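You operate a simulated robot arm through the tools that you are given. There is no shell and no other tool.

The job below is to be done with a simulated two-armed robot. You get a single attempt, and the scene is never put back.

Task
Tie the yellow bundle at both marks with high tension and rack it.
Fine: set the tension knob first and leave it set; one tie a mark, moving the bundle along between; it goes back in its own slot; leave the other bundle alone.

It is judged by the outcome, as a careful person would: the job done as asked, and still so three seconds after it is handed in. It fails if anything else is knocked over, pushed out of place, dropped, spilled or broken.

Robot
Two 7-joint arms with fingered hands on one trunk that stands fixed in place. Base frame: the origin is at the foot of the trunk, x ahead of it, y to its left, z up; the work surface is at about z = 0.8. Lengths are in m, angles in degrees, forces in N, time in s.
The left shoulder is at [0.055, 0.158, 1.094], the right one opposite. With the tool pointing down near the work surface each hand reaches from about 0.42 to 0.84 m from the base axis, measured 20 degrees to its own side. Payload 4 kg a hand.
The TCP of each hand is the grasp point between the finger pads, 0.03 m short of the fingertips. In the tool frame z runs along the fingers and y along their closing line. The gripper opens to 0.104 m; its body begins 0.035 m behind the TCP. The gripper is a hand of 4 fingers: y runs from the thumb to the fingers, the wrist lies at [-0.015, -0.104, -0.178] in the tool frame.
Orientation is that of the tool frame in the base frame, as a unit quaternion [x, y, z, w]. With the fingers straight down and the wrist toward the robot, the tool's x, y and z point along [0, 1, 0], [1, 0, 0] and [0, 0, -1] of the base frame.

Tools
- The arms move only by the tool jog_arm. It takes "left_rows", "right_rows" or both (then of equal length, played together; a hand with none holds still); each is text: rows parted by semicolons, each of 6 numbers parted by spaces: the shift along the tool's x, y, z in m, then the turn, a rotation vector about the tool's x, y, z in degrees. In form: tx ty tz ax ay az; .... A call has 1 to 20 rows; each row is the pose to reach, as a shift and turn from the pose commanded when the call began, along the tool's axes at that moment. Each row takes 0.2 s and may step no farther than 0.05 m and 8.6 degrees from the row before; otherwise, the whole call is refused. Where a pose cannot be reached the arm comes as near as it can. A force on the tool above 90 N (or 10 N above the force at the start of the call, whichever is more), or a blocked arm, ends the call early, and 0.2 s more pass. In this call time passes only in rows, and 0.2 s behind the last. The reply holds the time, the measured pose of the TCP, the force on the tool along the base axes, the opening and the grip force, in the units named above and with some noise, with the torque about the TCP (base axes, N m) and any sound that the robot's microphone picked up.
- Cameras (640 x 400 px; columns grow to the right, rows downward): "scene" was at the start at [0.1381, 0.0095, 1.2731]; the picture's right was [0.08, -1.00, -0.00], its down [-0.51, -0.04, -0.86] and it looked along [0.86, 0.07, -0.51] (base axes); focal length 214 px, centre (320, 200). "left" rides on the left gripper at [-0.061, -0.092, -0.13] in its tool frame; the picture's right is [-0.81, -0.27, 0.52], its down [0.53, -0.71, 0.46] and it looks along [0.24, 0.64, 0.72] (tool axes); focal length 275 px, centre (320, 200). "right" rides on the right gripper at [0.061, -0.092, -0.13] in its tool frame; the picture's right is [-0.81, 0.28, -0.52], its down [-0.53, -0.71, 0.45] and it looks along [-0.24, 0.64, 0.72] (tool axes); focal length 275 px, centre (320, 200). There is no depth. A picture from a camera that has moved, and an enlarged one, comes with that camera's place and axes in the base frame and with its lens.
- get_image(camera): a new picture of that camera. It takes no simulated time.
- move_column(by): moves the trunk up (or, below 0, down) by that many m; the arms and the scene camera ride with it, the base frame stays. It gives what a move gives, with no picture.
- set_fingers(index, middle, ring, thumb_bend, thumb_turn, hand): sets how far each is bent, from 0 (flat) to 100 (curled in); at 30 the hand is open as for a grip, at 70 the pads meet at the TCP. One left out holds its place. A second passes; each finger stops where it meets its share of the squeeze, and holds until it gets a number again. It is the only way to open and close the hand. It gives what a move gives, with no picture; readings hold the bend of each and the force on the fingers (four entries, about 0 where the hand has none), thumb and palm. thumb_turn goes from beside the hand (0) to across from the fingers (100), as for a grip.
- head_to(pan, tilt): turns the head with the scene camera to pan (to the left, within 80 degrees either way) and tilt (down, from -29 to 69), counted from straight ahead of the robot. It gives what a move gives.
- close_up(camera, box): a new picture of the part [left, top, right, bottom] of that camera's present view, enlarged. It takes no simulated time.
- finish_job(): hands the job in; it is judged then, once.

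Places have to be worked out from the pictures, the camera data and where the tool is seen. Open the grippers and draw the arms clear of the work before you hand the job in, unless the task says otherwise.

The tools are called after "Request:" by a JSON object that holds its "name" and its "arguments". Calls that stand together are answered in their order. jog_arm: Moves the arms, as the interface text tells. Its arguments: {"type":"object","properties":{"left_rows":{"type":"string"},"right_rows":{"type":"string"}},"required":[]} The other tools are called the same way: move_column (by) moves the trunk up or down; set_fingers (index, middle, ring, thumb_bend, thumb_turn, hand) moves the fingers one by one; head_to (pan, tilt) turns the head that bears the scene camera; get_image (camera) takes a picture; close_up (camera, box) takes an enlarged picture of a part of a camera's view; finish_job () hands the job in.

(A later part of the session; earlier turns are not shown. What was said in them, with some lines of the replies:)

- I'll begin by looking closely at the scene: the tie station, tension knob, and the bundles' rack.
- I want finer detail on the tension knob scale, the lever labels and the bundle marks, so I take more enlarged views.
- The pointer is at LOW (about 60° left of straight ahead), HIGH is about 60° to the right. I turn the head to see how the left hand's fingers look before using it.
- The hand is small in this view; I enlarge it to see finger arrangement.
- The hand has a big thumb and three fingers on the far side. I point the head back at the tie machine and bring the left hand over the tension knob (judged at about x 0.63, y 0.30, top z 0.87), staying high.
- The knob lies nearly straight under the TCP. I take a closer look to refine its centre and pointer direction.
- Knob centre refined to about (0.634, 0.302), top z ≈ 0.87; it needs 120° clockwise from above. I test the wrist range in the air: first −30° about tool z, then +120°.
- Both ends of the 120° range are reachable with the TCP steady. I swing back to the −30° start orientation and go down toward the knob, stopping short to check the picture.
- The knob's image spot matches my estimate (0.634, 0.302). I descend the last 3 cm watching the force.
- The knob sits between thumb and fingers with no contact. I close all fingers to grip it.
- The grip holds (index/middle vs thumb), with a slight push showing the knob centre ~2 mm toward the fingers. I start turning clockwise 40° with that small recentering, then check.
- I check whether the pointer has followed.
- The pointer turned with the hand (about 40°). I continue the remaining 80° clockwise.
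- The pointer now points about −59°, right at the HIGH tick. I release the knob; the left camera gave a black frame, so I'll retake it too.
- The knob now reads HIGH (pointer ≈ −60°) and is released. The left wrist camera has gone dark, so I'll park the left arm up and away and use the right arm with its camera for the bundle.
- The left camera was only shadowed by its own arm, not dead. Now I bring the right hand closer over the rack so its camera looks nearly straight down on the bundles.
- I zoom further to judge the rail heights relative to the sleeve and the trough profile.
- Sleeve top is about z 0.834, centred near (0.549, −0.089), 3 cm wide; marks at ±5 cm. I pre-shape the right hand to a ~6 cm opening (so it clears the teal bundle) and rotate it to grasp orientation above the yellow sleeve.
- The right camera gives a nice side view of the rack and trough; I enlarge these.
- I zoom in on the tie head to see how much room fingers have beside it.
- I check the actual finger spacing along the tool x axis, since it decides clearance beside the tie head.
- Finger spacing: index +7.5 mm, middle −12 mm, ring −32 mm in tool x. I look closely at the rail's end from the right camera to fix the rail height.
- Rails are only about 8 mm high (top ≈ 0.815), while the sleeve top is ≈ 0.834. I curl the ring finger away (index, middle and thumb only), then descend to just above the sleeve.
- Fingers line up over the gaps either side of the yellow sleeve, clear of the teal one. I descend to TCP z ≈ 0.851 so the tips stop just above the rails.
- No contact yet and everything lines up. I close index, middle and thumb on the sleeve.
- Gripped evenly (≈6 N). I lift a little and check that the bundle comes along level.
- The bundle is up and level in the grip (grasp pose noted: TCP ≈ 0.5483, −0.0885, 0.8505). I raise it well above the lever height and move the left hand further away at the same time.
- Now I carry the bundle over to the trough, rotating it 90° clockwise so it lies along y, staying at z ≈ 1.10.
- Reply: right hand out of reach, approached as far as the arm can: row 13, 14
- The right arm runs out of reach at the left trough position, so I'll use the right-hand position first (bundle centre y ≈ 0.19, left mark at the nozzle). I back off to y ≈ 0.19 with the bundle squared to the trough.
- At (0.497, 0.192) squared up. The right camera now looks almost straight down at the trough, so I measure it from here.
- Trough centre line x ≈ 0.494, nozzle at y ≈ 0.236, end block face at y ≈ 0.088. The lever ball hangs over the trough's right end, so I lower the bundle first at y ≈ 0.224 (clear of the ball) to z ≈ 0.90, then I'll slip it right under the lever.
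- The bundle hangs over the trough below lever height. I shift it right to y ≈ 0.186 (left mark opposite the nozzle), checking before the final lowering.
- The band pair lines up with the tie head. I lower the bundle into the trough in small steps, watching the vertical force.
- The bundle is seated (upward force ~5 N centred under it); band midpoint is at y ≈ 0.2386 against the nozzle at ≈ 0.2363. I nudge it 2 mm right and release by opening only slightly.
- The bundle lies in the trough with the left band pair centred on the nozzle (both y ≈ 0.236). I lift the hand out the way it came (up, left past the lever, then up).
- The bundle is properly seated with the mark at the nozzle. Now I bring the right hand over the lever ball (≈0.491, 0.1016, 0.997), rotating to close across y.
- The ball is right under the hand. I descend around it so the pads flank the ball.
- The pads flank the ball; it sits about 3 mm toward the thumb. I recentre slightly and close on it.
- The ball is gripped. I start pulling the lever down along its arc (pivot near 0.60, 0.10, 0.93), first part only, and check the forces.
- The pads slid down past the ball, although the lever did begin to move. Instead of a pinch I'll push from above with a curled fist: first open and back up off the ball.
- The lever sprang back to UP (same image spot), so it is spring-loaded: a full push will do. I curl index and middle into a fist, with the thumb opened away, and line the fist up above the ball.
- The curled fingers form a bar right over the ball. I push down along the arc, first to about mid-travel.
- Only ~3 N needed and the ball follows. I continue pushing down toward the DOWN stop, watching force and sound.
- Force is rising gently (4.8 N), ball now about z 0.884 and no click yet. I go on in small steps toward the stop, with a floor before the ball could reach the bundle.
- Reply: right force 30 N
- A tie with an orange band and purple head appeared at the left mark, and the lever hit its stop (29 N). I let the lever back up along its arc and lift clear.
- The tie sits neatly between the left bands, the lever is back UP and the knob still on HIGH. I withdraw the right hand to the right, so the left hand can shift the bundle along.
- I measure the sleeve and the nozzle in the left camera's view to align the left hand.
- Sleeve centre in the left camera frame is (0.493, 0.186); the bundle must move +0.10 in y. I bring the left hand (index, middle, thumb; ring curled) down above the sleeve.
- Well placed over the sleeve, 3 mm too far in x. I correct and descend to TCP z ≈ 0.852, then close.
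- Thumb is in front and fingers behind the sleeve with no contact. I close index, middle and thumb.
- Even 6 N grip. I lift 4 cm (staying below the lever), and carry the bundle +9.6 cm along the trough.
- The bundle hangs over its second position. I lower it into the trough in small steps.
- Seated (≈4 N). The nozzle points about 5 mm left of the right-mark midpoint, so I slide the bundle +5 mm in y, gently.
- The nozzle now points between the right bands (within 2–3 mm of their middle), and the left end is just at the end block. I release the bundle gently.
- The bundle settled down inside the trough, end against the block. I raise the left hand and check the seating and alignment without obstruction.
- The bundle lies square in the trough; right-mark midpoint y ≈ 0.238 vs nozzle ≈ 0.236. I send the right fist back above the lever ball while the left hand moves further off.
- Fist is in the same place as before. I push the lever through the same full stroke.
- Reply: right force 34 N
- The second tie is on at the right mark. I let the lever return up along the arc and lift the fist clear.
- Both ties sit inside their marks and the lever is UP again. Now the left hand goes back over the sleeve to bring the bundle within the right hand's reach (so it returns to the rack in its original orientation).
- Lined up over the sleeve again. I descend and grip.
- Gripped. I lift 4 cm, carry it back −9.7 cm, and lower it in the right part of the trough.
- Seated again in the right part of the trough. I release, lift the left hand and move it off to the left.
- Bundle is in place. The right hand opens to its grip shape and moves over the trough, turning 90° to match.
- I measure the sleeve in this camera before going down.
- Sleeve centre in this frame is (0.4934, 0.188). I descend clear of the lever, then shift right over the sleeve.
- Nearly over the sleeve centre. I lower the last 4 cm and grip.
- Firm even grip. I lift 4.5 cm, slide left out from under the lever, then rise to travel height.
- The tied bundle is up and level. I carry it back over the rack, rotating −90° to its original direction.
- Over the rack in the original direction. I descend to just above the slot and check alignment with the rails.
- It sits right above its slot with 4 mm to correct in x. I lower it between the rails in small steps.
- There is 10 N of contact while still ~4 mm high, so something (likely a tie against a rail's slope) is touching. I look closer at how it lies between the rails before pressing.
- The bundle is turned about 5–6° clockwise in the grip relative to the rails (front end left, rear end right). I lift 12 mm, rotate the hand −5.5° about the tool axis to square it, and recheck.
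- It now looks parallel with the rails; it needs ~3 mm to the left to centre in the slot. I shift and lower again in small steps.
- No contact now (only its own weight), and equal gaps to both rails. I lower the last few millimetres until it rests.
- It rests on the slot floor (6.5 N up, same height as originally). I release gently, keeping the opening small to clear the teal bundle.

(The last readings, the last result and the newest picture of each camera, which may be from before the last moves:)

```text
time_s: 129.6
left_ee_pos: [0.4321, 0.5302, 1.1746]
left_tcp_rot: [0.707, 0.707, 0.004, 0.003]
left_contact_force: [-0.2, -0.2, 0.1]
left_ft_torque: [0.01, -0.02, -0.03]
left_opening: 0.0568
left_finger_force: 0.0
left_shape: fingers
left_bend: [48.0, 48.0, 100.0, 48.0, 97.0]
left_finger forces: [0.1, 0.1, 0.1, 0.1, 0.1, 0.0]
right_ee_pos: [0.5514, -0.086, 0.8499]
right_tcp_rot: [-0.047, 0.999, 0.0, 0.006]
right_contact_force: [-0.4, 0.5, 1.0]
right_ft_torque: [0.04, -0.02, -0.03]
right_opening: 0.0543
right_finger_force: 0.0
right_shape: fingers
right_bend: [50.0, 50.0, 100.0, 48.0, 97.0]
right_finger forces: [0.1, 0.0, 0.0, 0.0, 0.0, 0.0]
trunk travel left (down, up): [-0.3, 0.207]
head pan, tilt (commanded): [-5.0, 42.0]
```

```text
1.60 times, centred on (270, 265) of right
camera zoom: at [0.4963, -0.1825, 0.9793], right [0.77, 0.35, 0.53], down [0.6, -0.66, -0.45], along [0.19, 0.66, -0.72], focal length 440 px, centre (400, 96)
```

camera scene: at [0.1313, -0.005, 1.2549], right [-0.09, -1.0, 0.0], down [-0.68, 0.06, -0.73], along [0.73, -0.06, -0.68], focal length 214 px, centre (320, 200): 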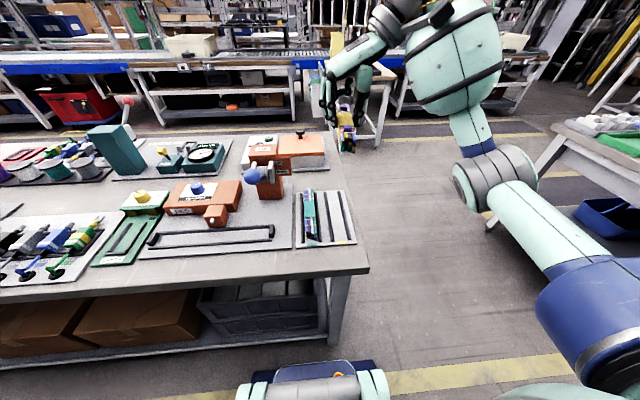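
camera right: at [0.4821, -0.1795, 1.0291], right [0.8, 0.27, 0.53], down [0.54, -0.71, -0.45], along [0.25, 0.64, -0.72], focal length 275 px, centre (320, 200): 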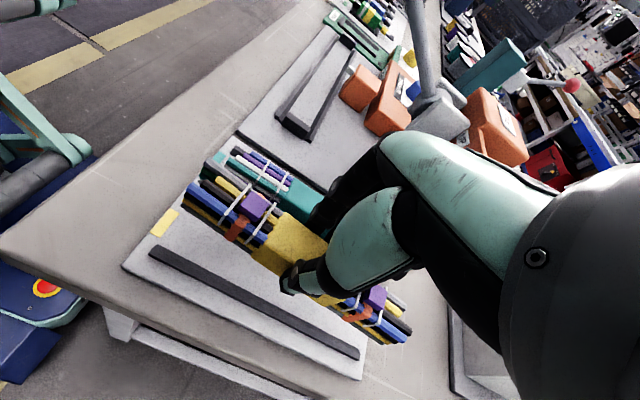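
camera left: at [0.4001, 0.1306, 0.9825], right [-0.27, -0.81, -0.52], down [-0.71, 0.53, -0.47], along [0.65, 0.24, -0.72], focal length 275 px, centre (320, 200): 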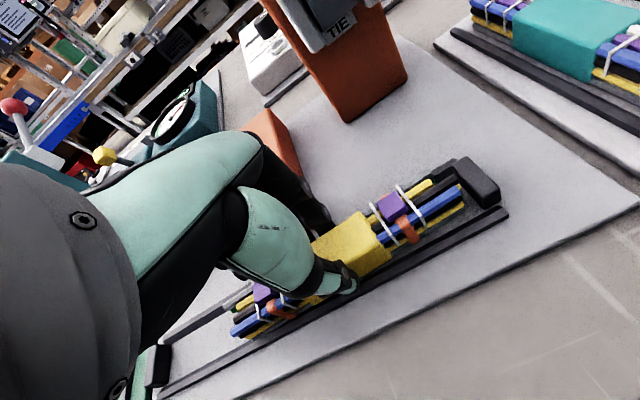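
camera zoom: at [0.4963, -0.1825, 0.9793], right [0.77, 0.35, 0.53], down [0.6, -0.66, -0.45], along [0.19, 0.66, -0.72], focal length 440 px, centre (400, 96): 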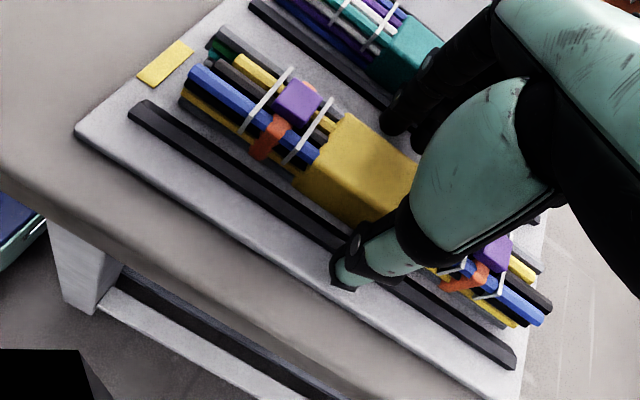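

Released, with the fingers in the free gap and no contact. I raise the hand straight up and back away, then inspect the rack.

Request:
{"name": "jog_arm", "arguments": {"right_rows": "0 0 -0.01 0 0 0; 0 0 -0.025 0 0 0; 0 0 -0.045 0 0 0; 0 0 -0.08 0 0 0; 0 0 -0.12 0 0 0; 0 0 -0.16 0 0 0; 0 0 -0.2 0 0 0; 0 -0.03 -0.24 0 0 0; 0 -0.07 -0.27 0 0 0; 0 -0.11 -0.29 0 0 0; 0 -0.15 -0.3 0 0 0; 0 -0.15 -0.3 0 0 0"}}

Request:
{"name": "get_image", "arguments": {"camera": "scene"}}

Request:
{"name": "close_up", "arguments": {"camera": "scene", "box": [280, 180, 370, 255]}}

Request:
{"name": "close_up", "arguments": {"camera": "scene", "box": [130, 150, 300, 260]}}

Request:
{"name": "get_image", "arguments": {"camera": "right"}}

```text
time_s: 132.2
left_ee_pos: [0.4309, 0.5307, 1.1733]
left_tcp_rot: [0.707, 0.707, 0.004, 0.004]
left_contact_force: [0.9, 1.2, 0.7]
left_ft_torque: [-0.02, 0.01, 0.02]
left_opening: 0.0568
left_finger_force: 0.0
left_shape: fingers
left_bend: [48.0, 48.0, 100.0, 48.0, 97.0]
left_finger forces: [0.0, 0.0, 0.0, 0.0, 0.0, 0.0]
right_ee_pos: [0.5619, -0.2362, 1.1507]
right_tcp_rot: [-0.048, 0.999, -0.001, 0.005]
right_contact_force: [0.0, -1.0, -0.6]
right_ft_torque: [-0.01, 0.02, 0.0]
right_opening: 0.054
right_finger_force: 0.0
right_shape: fingers
right_bend: [50.0, 50.0, 100.0, 48.0, 97.0]
right_finger forces: [0.0, 0.1, 0.0, 0.0, 0.1, 0.0]
trunk travel left (down, up): [-0.3, 0.207]
head pan, tilt (commanded): [-5.0, 42.0]
```

```text
taken
camera scene: at [0.1313, -0.0042, 1.2549], right [-0.09, -1.0, 0.0], down [-0.68, 0.06, -0.73], along [0.73, -0.07, -0.68], focal length 214 px, centre (320, 200)
```

scene: 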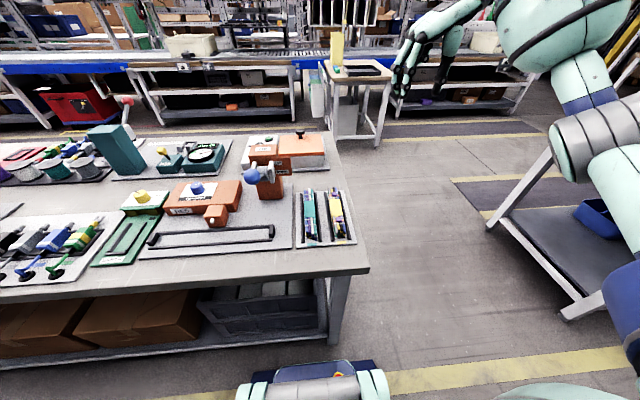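

```text
5.33 times, centred on (325, 218) of scene
camera zoom: at [0.1313, -0.0042, 1.2549], right [-0.09, -1.0, 0.0], down [-0.68, 0.06, -0.73], along [0.73, -0.07, -0.68], focal length 1144 px, centre (293, 107)
```

zoom: 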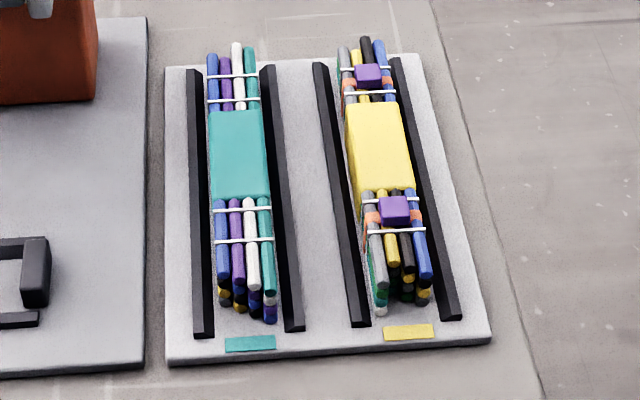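

```text
3.64 times, centred on (215, 205) of scene
camera zoom: at [0.1313, -0.0042, 1.2549], right [-0.09, -1.0, 0.0], down [-0.68, 0.06, -0.73], along [0.73, -0.07, -0.68], focal length 780 px, centre (702, 182)
```

zoom: 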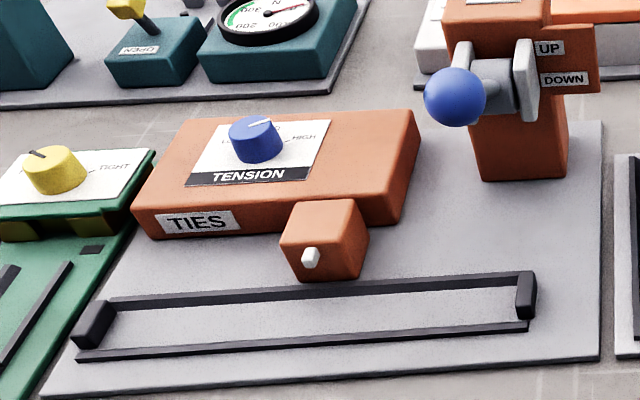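

```text
taken
camera right: at [0.5075, -0.3324, 1.2808], right [0.77, 0.35, 0.53], down [0.6, -0.66, -0.45], along [0.19, 0.66, -0.72], focal length 275 px, centre (320, 200)
```

right: 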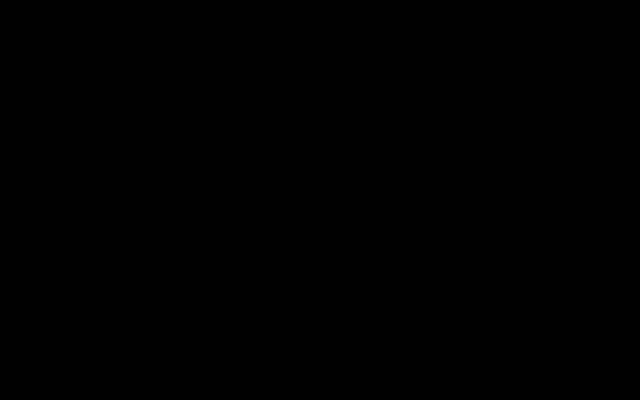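

The yellow bundle lies squarely in its own slot with a tie inside each mark; the teal bundle, the lever (UP) and the knob (HIGH) are as they should be. I open both hands fully and draw the arms back a little.

Request:
{"name": "set_fingers", "arguments": {"hand": "right", "index": 30, "middle": 30, "ring": 30, "thumb_bend": 30}}

Request:
{"name": "set_fingers", "arguments": {"hand": "left", "index": 30, "middle": 30, "ring": 30, "thumb_bend": 30}}

Request:
{"name": "close_up", "arguments": {"camera": "scene", "box": [325, 183, 360, 240]}}

Request:
{"name": "close_up", "arguments": {"camera": "scene", "box": [170, 165, 300, 230]}}

```text
time_s: 133.2
left_ee_pos: [0.4322, 0.531, 1.1736]
left_tcp_rot: [0.707, 0.708, 0.004, 0.003]
left_contact_force: [0.1, -0.2, 0.0]
left_ft_torque: [0.01, -0.04, -0.03]
left_opening: 0.057
left_finger_force: 0.0
left_shape: fingers
left_bend: [48.0, 48.0, 100.0, 48.0, 97.0]
left_finger forces: [0.0, 0.0, 0.0, 0.1, 0.0, 0.0]
right_ee_pos: [0.5621, -0.2368, 1.1505]
right_tcp_rot: [-0.047, 0.999, -0.001, 0.006]
right_contact_force: [-0.2, 0.0, 0.5]
right_ft_torque: [-0.01, 0.0, -0.03]
right_opening: 0.1026
right_finger_force: 0.0
right_shape: fingers
right_bend: [30.0, 30.0, 30.0, 30.0, 97.0]
right_finger forces: [0.0, 0.0, 0.0, 0.0, 0.0, 0.1]
trunk travel left (down, up): [-0.3, 0.207]
head pan, tilt (commanded): [-5.0, 42.0]
```

```text
time_s: 134.2
left_ee_pos: [0.4324, 0.5293, 1.1742]
left_tcp_rot: [0.707, 0.707, 0.005, 0.003]
left_contact_force: [0.5, 0.3, -1.0]
left_ft_torque: [0.02, 0.01, 0.0]
left_opening: 0.1027
left_finger_force: 0.0
left_shape: fingers
left_bend: [30.0, 30.0, 30.0, 30.0, 97.0]
left_finger forces: [0.0, 0.0, 0.0, 0.1, 0.0, 0.1]
right_ee_pos: [0.5614, -0.2365, 1.1509]
right_tcp_rot: [-0.046, 0.999, -0.001, 0.006]
right_contact_force: [-0.1, 0.2, -1.0]
right_ft_torque: [0.01, -0.02, -0.03]
right_opening: 0.1028
right_finger_force: 0.0
right_shape: fingers
right_bend: [30.0, 30.0, 30.0, 30.0, 97.0]
right_finger forces: [0.1, 0.0, 0.1, 0.0, 0.0, 0.0]
trunk travel left (down, up): [-0.3, 0.207]
head pan, tilt (commanded): [-5.0, 42.0]
```

```text
7.02 times, centred on (342, 212) of scene
camera zoom: at [0.131, -0.005, 1.2549], right [-0.09, -1.0, 0.0], down [-0.68, 0.06, -0.73], along [0.73, -0.07, -0.68], focal length 1505 px, centre (162, 119)
```

zoom: 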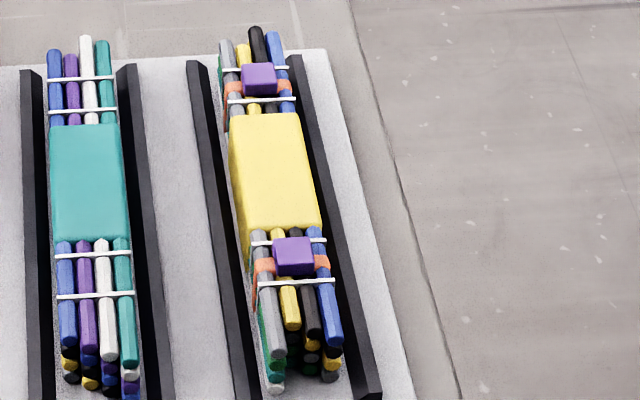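

```text
4.92 times, centred on (235, 198) of scene
camera zoom: at [0.131, -0.005, 1.2549], right [-0.09, -1.0, 0.0], down [-0.68, 0.06, -0.73], along [0.73, -0.07, -0.68], focal length 1056 px, centre (738, 212)
```

zoom: 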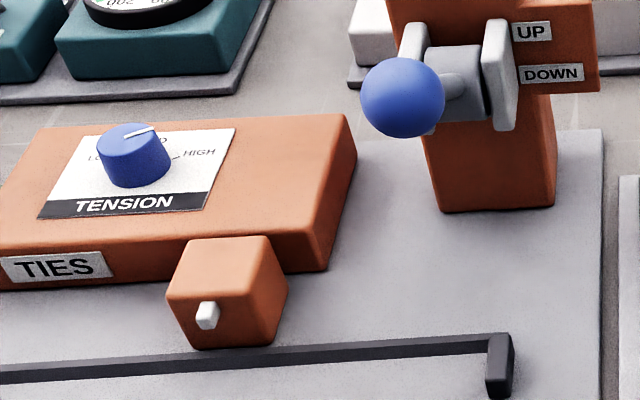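

Both ties sit between their bands, the bundle rests between its rails in the yellow slot, the knob is on HIGH, the lever is UP and both hands are open and clear. I hand the job in.

Request:
{"name": "finish_job", "arguments": {}}

```text
The job is handed in.
```

The yellow bundle now has one tie at each mark and is back in its own slot, with the tension knob set to HIGH first and left there. I've handed the job in, but the result hasn't come back yet.

- **Ties:** In the final pictures each tie sits between the two white bands of its mark. I moved the bundle along the trough between the two lever pulls.
- **Lever:** My first try, gripping the ball, slipped off partway and the lever sprang back without tying. Pushing from above worked for both ties, so there is only one tie per mark.
- **Racking:** On the first lowering the bundle sat about 5–6° skewed and pressed against something with about 10 N. I lifted it, squared it to the rails and set it down cleanly. It faces the same way as at the start.
- **Other items:** The teal bundle was not touched and I saw nothing else moved. The lever is up, and both hands are open and clear of the work.
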